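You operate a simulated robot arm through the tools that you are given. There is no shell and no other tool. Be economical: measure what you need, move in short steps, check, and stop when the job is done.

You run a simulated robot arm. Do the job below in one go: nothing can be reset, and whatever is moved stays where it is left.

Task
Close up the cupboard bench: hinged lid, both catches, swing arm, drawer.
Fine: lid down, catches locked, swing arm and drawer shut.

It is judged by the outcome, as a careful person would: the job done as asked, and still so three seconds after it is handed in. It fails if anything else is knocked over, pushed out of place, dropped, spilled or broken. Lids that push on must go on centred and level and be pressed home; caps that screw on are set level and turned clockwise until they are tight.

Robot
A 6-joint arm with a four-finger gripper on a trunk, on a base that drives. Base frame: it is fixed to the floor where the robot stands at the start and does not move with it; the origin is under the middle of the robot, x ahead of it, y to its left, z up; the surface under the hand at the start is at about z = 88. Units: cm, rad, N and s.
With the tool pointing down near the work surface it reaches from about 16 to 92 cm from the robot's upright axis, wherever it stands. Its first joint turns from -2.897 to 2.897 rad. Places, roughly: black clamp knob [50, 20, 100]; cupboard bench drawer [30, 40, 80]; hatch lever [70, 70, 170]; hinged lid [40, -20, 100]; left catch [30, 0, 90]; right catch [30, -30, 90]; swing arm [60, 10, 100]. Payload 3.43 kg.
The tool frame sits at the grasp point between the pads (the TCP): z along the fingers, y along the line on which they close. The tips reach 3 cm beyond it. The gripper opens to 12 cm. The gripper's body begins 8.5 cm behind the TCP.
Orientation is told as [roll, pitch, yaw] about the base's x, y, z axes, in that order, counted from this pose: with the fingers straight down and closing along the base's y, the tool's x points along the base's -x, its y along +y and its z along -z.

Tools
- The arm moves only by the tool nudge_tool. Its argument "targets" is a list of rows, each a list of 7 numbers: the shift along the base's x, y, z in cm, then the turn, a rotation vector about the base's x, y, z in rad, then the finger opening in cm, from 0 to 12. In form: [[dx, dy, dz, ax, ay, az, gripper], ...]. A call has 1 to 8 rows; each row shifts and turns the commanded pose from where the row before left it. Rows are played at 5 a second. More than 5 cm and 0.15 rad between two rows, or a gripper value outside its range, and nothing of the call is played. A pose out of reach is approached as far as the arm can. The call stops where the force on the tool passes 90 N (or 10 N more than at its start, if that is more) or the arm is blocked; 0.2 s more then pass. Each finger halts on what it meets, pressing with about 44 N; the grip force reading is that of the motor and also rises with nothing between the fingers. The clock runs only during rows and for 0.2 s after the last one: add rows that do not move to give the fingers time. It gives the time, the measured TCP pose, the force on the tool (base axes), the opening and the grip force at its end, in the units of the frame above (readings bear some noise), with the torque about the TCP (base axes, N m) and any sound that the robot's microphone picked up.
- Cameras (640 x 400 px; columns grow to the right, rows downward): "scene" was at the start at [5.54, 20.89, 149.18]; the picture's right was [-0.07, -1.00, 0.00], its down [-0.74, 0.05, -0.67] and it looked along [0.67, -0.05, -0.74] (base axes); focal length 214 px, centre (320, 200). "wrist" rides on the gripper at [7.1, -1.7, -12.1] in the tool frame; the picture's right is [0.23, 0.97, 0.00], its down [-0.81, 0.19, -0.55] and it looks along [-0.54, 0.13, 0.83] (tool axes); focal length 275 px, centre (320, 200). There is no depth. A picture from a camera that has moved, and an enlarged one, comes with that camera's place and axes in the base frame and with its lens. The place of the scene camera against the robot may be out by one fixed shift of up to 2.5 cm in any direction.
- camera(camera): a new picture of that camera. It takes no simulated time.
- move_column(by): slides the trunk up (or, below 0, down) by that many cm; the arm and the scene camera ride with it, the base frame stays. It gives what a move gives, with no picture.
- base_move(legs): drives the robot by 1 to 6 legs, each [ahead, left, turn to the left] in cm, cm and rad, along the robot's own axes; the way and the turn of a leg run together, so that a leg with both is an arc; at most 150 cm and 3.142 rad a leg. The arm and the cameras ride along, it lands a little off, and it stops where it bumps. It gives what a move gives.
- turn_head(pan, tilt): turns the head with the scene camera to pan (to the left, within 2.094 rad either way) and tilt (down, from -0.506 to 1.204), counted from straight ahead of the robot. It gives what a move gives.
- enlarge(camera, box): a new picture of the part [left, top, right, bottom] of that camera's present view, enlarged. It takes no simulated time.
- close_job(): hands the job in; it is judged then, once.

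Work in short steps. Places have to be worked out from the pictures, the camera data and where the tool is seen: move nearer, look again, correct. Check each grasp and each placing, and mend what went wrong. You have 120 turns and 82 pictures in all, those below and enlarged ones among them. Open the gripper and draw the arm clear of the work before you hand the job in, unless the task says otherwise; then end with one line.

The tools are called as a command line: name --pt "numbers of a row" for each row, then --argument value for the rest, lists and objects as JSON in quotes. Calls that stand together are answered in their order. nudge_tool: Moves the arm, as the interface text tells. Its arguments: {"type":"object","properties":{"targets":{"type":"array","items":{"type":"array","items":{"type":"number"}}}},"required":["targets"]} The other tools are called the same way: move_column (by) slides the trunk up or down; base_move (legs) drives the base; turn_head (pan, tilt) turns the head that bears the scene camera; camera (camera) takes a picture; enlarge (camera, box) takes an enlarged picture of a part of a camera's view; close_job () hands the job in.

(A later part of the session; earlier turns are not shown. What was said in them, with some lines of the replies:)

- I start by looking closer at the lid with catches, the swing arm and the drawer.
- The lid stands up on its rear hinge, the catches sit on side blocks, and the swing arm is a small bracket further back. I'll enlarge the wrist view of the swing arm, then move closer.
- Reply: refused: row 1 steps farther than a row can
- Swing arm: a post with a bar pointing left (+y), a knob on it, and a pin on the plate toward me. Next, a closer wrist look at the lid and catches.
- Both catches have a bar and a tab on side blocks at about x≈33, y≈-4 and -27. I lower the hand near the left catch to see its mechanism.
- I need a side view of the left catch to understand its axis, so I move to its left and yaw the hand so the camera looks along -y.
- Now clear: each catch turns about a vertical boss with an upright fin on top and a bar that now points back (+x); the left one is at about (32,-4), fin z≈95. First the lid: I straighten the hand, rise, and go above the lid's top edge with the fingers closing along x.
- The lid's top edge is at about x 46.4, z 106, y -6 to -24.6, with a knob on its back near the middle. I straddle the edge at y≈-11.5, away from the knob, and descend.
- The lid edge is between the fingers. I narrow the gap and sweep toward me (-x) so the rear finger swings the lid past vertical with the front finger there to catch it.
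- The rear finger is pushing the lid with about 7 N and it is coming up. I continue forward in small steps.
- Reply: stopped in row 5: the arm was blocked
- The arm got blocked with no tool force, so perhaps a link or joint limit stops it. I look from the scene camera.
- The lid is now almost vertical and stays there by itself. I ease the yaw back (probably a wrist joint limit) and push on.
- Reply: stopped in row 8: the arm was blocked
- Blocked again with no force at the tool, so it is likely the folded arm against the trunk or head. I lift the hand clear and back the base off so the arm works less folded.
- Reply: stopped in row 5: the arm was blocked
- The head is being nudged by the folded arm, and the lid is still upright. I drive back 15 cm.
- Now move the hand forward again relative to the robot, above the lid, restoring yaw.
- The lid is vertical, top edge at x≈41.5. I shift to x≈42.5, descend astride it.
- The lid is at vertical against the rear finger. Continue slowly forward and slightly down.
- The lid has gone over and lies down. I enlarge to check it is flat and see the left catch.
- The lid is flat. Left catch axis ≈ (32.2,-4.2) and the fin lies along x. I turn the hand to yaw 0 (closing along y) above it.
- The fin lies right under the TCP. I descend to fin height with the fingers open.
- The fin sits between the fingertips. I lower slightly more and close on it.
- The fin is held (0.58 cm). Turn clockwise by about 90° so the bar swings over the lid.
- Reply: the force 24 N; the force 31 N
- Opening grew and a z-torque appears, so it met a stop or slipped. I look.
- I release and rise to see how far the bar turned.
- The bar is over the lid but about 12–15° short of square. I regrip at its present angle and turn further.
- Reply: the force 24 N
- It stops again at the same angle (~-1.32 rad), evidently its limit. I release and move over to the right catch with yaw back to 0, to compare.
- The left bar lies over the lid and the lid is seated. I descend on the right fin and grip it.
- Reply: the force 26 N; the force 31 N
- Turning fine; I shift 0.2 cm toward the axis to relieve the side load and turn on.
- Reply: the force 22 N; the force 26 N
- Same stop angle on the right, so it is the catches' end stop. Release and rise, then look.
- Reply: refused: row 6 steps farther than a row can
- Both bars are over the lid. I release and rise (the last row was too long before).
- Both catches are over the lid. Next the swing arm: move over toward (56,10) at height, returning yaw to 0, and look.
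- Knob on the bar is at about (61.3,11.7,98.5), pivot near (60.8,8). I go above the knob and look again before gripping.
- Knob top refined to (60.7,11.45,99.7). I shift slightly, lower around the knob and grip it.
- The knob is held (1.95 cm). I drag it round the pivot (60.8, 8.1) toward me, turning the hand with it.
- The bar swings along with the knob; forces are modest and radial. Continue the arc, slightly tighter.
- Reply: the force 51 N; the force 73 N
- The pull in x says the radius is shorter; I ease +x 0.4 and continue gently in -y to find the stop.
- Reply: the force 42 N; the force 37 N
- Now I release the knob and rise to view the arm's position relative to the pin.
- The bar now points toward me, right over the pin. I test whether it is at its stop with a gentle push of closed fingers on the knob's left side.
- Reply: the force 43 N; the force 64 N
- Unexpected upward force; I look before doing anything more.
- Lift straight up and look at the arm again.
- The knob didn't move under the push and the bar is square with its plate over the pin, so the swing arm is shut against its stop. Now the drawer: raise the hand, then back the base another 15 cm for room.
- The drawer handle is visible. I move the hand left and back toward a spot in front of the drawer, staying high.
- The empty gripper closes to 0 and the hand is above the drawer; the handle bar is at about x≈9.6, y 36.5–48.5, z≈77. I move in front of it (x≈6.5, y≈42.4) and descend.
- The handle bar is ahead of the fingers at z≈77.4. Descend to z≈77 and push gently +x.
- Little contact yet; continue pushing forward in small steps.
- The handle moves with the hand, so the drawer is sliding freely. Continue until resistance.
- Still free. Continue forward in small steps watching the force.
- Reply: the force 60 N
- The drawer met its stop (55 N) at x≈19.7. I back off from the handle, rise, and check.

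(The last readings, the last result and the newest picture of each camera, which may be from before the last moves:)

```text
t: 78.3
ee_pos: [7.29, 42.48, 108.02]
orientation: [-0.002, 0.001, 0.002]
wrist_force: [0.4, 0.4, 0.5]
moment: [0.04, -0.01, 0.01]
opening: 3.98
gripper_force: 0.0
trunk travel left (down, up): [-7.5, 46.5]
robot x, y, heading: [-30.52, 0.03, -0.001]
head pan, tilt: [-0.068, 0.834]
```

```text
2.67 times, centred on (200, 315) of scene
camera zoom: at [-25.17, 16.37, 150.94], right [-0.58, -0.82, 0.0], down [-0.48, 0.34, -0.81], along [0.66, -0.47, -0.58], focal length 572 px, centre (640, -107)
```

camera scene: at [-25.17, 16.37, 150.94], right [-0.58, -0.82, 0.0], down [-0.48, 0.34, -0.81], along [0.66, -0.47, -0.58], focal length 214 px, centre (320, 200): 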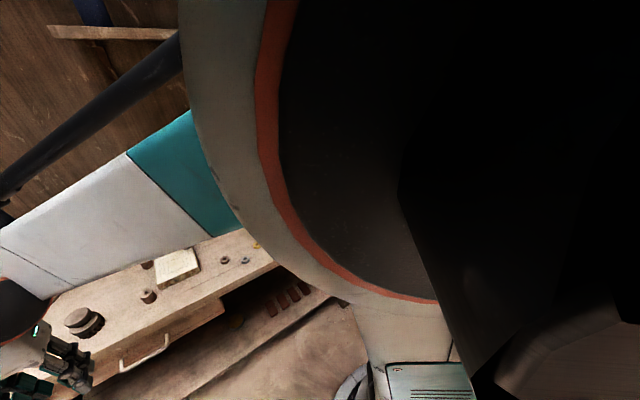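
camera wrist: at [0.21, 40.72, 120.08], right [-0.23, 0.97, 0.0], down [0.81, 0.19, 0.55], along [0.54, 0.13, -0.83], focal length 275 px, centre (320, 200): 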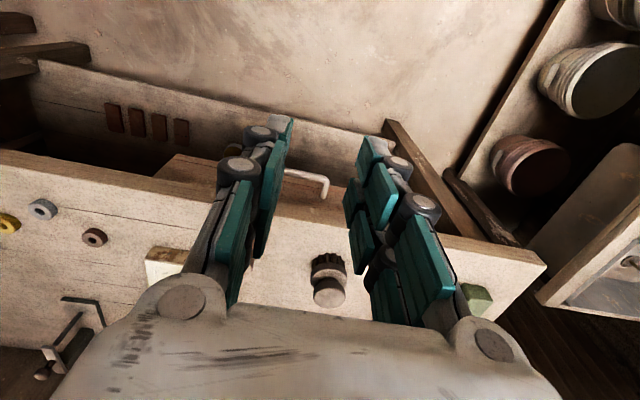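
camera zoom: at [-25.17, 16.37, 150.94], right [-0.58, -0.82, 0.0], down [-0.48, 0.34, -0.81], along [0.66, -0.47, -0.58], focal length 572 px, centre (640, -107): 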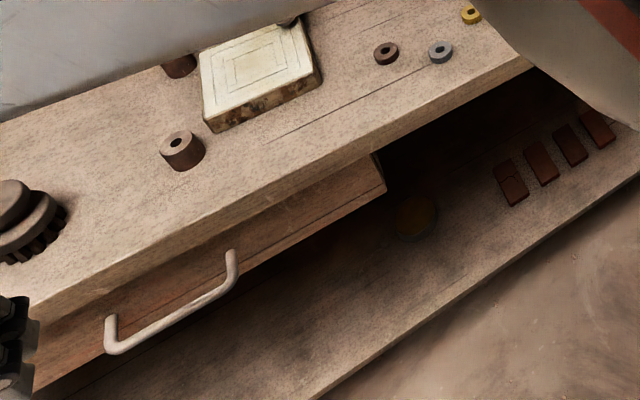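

The drawer front sits flush under the bench edge. I open the gripper, move the arm up clear, and take a final overview.

nudge_tool --pt "0 -3 3.5 0 0 0 8" --pt "0 -3 3.5 0 0 0 12" --pt "1 -3 3.5 0 0 0 12" --pt "2 -3 3 0 0 0 12" --pt "2 -3 3 0 0 0 12" --pt "2 -3 3 0 0 0 12" --pt "2 -3 0 0 0 0 12" --pt "2 0 0 0 0 0 12"

camera --camera "scene"

camera --camera "wrist"

```text
t: 80.1
ee_pos: [18.34, 21.39, 127.5]
orientation: [-0.001, 0.0, 0.003]
wrist_force: [-0.1, 0.3, -0.1]
moment: [0.04, 0.02, -0.01]
opening: 12.0
gripper_force: 0.0
trunk travel left (down, up): [-7.5, 46.5]
robot x, y, heading: [-30.0, -0.32, 0.004]
head pan, tilt: [-0.068, 0.834]
```

```text
11 pictures are left
camera scene: at [-25.57, 15.84, 150.84], right [-0.64, -0.77, 0.0], down [-0.46, 0.38, -0.8], along [0.62, -0.51, -0.59], focal length 214 px, centre (320, 200)
```

scene: 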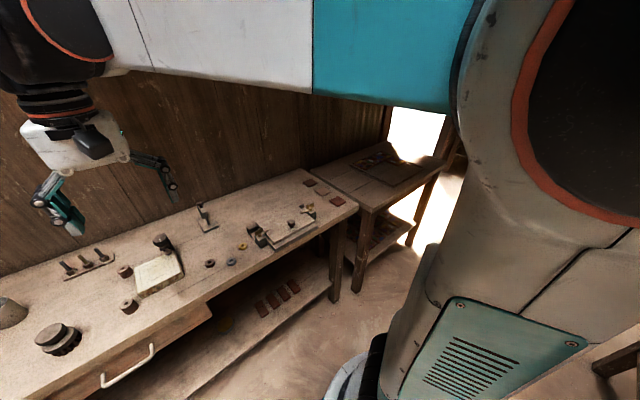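

```text
10 pictures are left
camera wrist: at [11.26, 19.65, 139.54], right [-0.23, 0.97, 0.0], down [0.81, 0.19, 0.55], along [0.54, 0.13, -0.83], focal length 275 px, centre (320, 200)
```

wrist: 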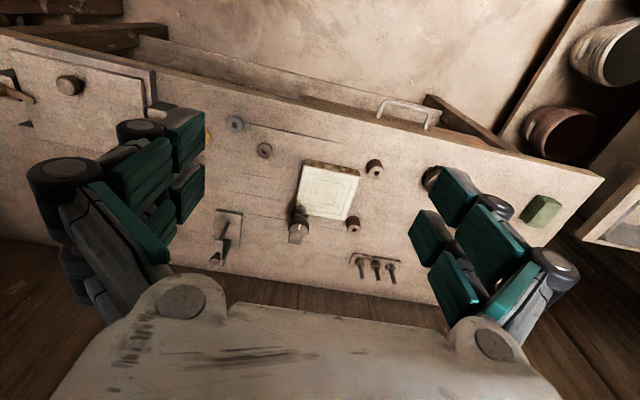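

enlarge --camera "scene" --box '[180, 170, 350, 270]'

enlarge --camera "wrist" --box '[190, 180, 320, 280]'

```text
3.76 times, centred on (265, 220) of scene
camera zoom: at [-25.57, 15.84, 150.84], right [-0.64, -0.77, 0.0], down [-0.46, 0.38, -0.8], along [0.62, -0.51, -0.59], focal length 807 px, centre (527, 125)
```

zoom: 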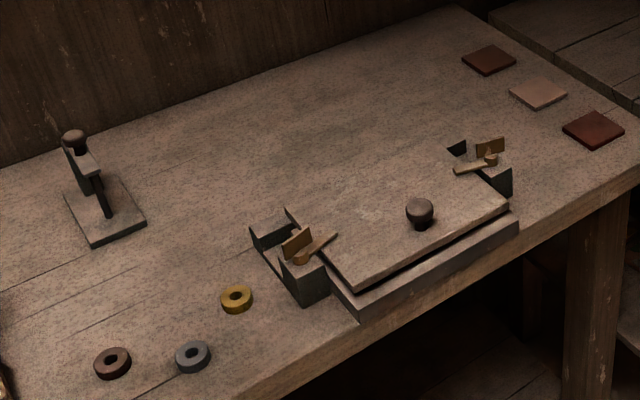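

```text
4.00 times, centred on (255, 230) of wrist
camera zoom: at [11.26, 19.65, 139.54], right [-0.23, 0.97, 0.0], down [0.81, 0.19, 0.55], along [0.54, 0.13, -0.83], focal length 1101 px, centre (580, 80)
```

zoom: 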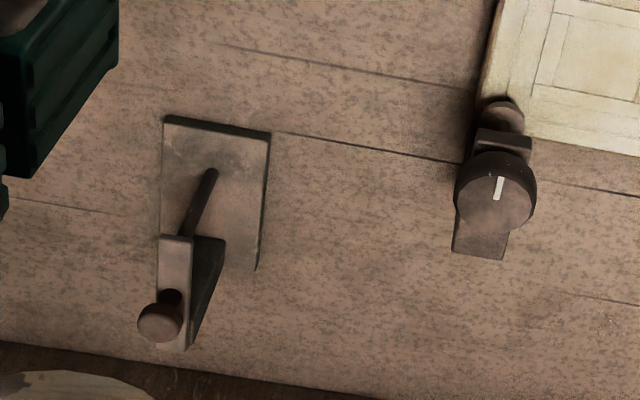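

All looks in place; there is a thin shadow line under the lid's front edge, so I will press lightly on the lid to confirm it is fully down.

nudge_tool --pt "1 -4.7 0 0 0 0 8" --pt "1 -4.7 0 0 0 0 4" --pt "1 -4.7 0 0 0 0 0" --pt "1 -4.7 0 0 0 0 0" --pt "1 -4.7 0 0 0 0 0" --pt "1 -4.7 0 0 0 0 0" --pt "1 -4.7 -1 0 0 0 0" --pt "1 -4.7 -1 0 0 0 0"

nudge_tool --pt "1 -3.5 -3 0 0 0 0" --pt "0 0 -4.5 0 0 0 0" --pt "0 0 -4.5 0 0 0 0" --pt "0 0 -4.5 0 0 0 0" --pt "0 0 -4.5 0 0 0 0" --pt "0 0 -3.5 0 0 0 0" --pt "0 0 0 0 0 0 0"

camera --camera "wrist"

```text
t: 81.9
ee_pos: [26.39, -16.27, 125.48]
orientation: [0.001, 0.0, 0.002]
wrist_force: [0.8, 0.7, 1.1]
moment: [-0.02, 0.02, -0.01]
opening: 0.0
gripper_force: 33.5
trunk travel left (down, up): [-7.5, 46.5]
robot x, y, heading: [-29.92, 0.17, 0.001]
head pan, tilt: [-0.068, 0.834]
```

```text
t: 83.5
ee_pos: [27.36, -19.9, 101.06]
orientation: [0.0, 0.002, 0.001]
wrist_force: [0.0, -0.5, -0.6]
moment: [-0.02, 0.03, -0.02]
opening: 0.01
gripper_force: 33.5
trunk travel left (down, up): [-7.5, 46.5]
robot x, y, heading: [-30.28, -0.02, 0.002]
head pan, tilt: [-0.068, 0.834]
```

```text
7 pictures are left
camera wrist: at [20.29, -21.54, 112.98], right [-0.23, 0.97, 0.0], down [0.81, 0.19, 0.55], along [0.54, 0.13, -0.83], focal length 275 px, centre (320, 200)
```

wrist: 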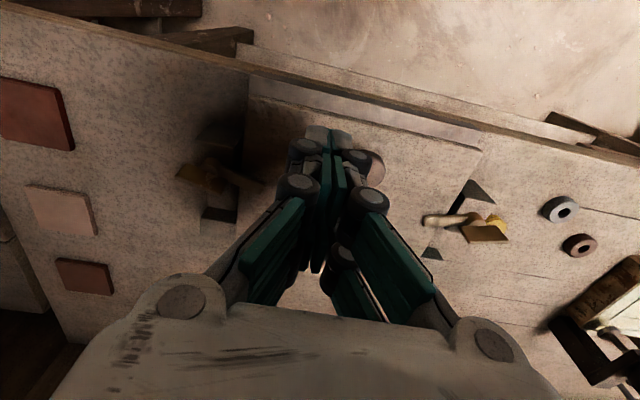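

nudge_tool --pt "0 0 -2 0 0 0 0" --pt "0 0 -1 0 0 0 0" --pt "0 0 -0.7 0 0 0 0" --pt "0 0 -0.4 0 0 0 0" --pt "0 0 0 0 0 0 0"

```text
t: 84.7
ee_pos: [27.3, -19.71, 96.86]
orientation: [-0.001, 0.001, 0.001]
wrist_force: [-0.2, 0.2, 0.0]
moment: [-0.01, 0.02, -0.01]
opening: 0.0
gripper_force: 33.5
trunk travel left (down, up): [-7.5, 46.5]
robot x, y, heading: [-29.94, 0.18, 0.002]
head pan, tilt: [-0.068, 0.834]
```

No contact yet; lower in small steps.

nudge_tool --pt "0 0 -0.3 0 0 0 0" --pt "0 0 -0.3 0 0 0 0" --pt "0 0 -0.3 0 0 0 0" --pt "0 0 0 0 0 0 0"

nudge_tool --pt "0 0 -0.25 0 0 0 0" --pt "0 0 0 0 0 0 0"

nudge_tool --pt "0 0 -0.25 0 0 0 0" --pt "0 0 0 0 0 0 0"

```text
t: 85.7
ee_pos: [27.33, -19.68, 96.06]
orientation: [-0.001, -0.001, 0.002]
wrist_force: [-0.1, 0.4, -0.2]
moment: [0.01, 0.03, 0.04]
opening: 0.0
gripper_force: 33.9
trunk travel left (down, up): [-7.5, 46.5]
robot x, y, heading: [-30.01, 0.23, 0.003]
head pan, tilt: [-0.068, 0.834]
```

```text
t: 86.3
ee_pos: [27.32, -19.7, 95.82]
orientation: [0.001, 0.001, 0.002]
wrist_force: [0.1, 0.1, 0.5]
moment: [-0.03, 0.01, 0.0]
opening: 0.01
gripper_force: 33.6
trunk travel left (down, up): [-7.5, 46.5]
robot x, y, heading: [-30.04, -0.06, -0.008]
head pan, tilt: [-0.068, 0.834]
```

```text
t: 86.9
ee_pos: [27.3, -19.61, 95.48]
orientation: [0.0, 0.0, 0.001]
wrist_force: [-0.7, 0.3, 0.2]
moment: [0.03, 0.01, 0.0]
opening: 0.01
gripper_force: 33.5
trunk travel left (down, up): [-7.5, 46.5]
robot x, y, heading: [-29.78, -0.05, -0.002]
head pan, tilt: [-0.068, 0.834]
```

nudge_tool --pt "0 0 -0.25 0 0 0 0" --pt "0 0 -0.25 0 0 0 0" --pt "0 0 0 0 0 0 0"

nudge_tool --pt "0 0 -0.25 0 0 0 0" --pt "0 0 0 0 0 0 0"

nudge_tool --pt "0 0 -0.25 0 0 0 0" --pt "0 0 0 0 0 0 0"

```text
t: 87.7
ee_pos: [27.24, -19.78, 94.95]
orientation: [0.0, 0.0, 0.002]
wrist_force: [0.2, 0.4, 1.0]
moment: [0.02, 0.01, 0.03]
opening: 0.61
gripper_force: 33.6
trunk travel left (down, up): [-7.5, 46.5]
robot x, y, heading: [-29.68, 0.03, 0.001]
head pan, tilt: [-0.068, 0.834]
```

```text
t: 88.3
ee_pos: [27.35, -19.7, 94.93]
orientation: [-0.002, -0.002, 0.0]
wrist_force: [8.0, -2.0, 35.9]
moment: [-0.1, -0.51, -0.02]
opening: 0.6
gripper_force: 33.7
trunk travel left (down, up): [-7.5, 46.5]
robot x, y, heading: [-29.9, -0.12, -0.001]
head pan, tilt: [-0.068, 0.834]
```

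```text
t: 88.9
ee_pos: [27.32, -19.68, 94.79]
orientation: [-0.001, -0.007, 0.003]
wrist_force: [25.1, -8.5, 81.7]
moment: [-0.24, -1.49, -0.06]
opening: 0.6
gripper_force: 33.7
trunk travel left (down, up): [-7.5, 46.5]
robot x, y, heading: [-29.58, -0.17, -0.002]
head pan, tilt: [-0.068, 0.834]
```

The lid is rigidly seated (no yield under pressing). I lift off, open the gripper and take a last look.

nudge_tool --pt "0 0 0.8 0 0 0 0" --pt "0 0 4 0 0 0 0" --pt "0 0 4.5 0 0 0 4" --pt "0 0 4.5 0 0 0 8" --pt "0 0 4.5 0 0 0 12" --pt "0 0 4.5 0 0 0 12" --pt "0 0 4.5 0 0 0 12" --pt "0 0 4.5 0 0 0 12"

camera --camera "scene"

enlarge --camera "wrist" --box '[190, 40, 430, 200]'

```text
t: 90.7
ee_pos: [27.3, -19.85, 126.29]
orientation: [0.0, 0.0, 0.004]
wrist_force: [-0.7, 0.4, -0.7]
moment: [0.01, 0.0, -0.03]
opening: 12.01
gripper_force: 0.1
trunk travel left (down, up): [-7.5, 46.5]
robot x, y, heading: [-29.97, 0.47, -0.002]
head pan, tilt: [-0.068, 0.834]
```

```text
6 pictures are left
camera scene: at [-24.45, 20.88, 149.18], right [-0.07, -1.0, 0.0], down [-0.74, 0.05, -0.67], along [0.67, -0.05, -0.74], focal length 214 px, centre (320, 200)
```

scene: 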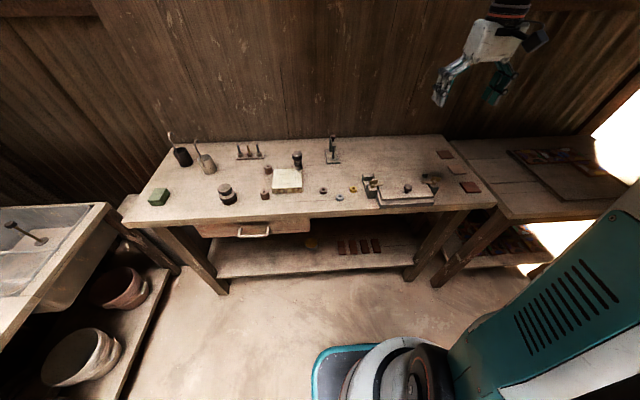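

```text
2.50 times, centred on (310, 120) of wrist
camera zoom: at [20.24, -21.52, 138.37], right [-0.23, 0.97, 0.0], down [0.81, 0.19, 0.55], along [0.54, 0.13, -0.83], focal length 688 px, centre (345, 400)
```

zoom: 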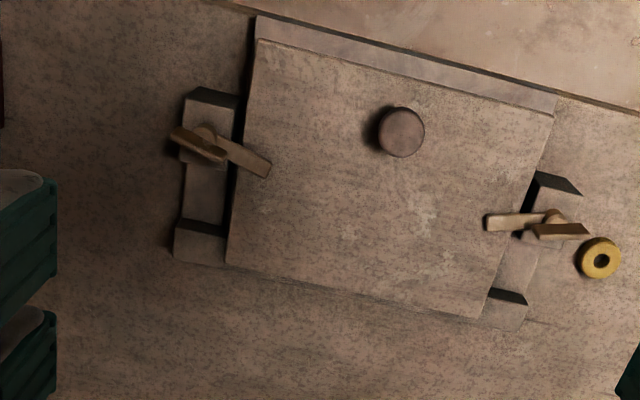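

Everything reads closed: lid down, both catches turned to their stops over the lid, swing arm against its stop over the pin, and drawer flush. The hand is open and clear, so I hand it in.

close_job

```text
The job is handed in.
```

The cupboard bench is closed up: the lid is down, both catches are turned to their stops over it, the swing arm is shut over its pin, and the drawer is fully in; both catch bars stop about 14° short of square to the lid edge.
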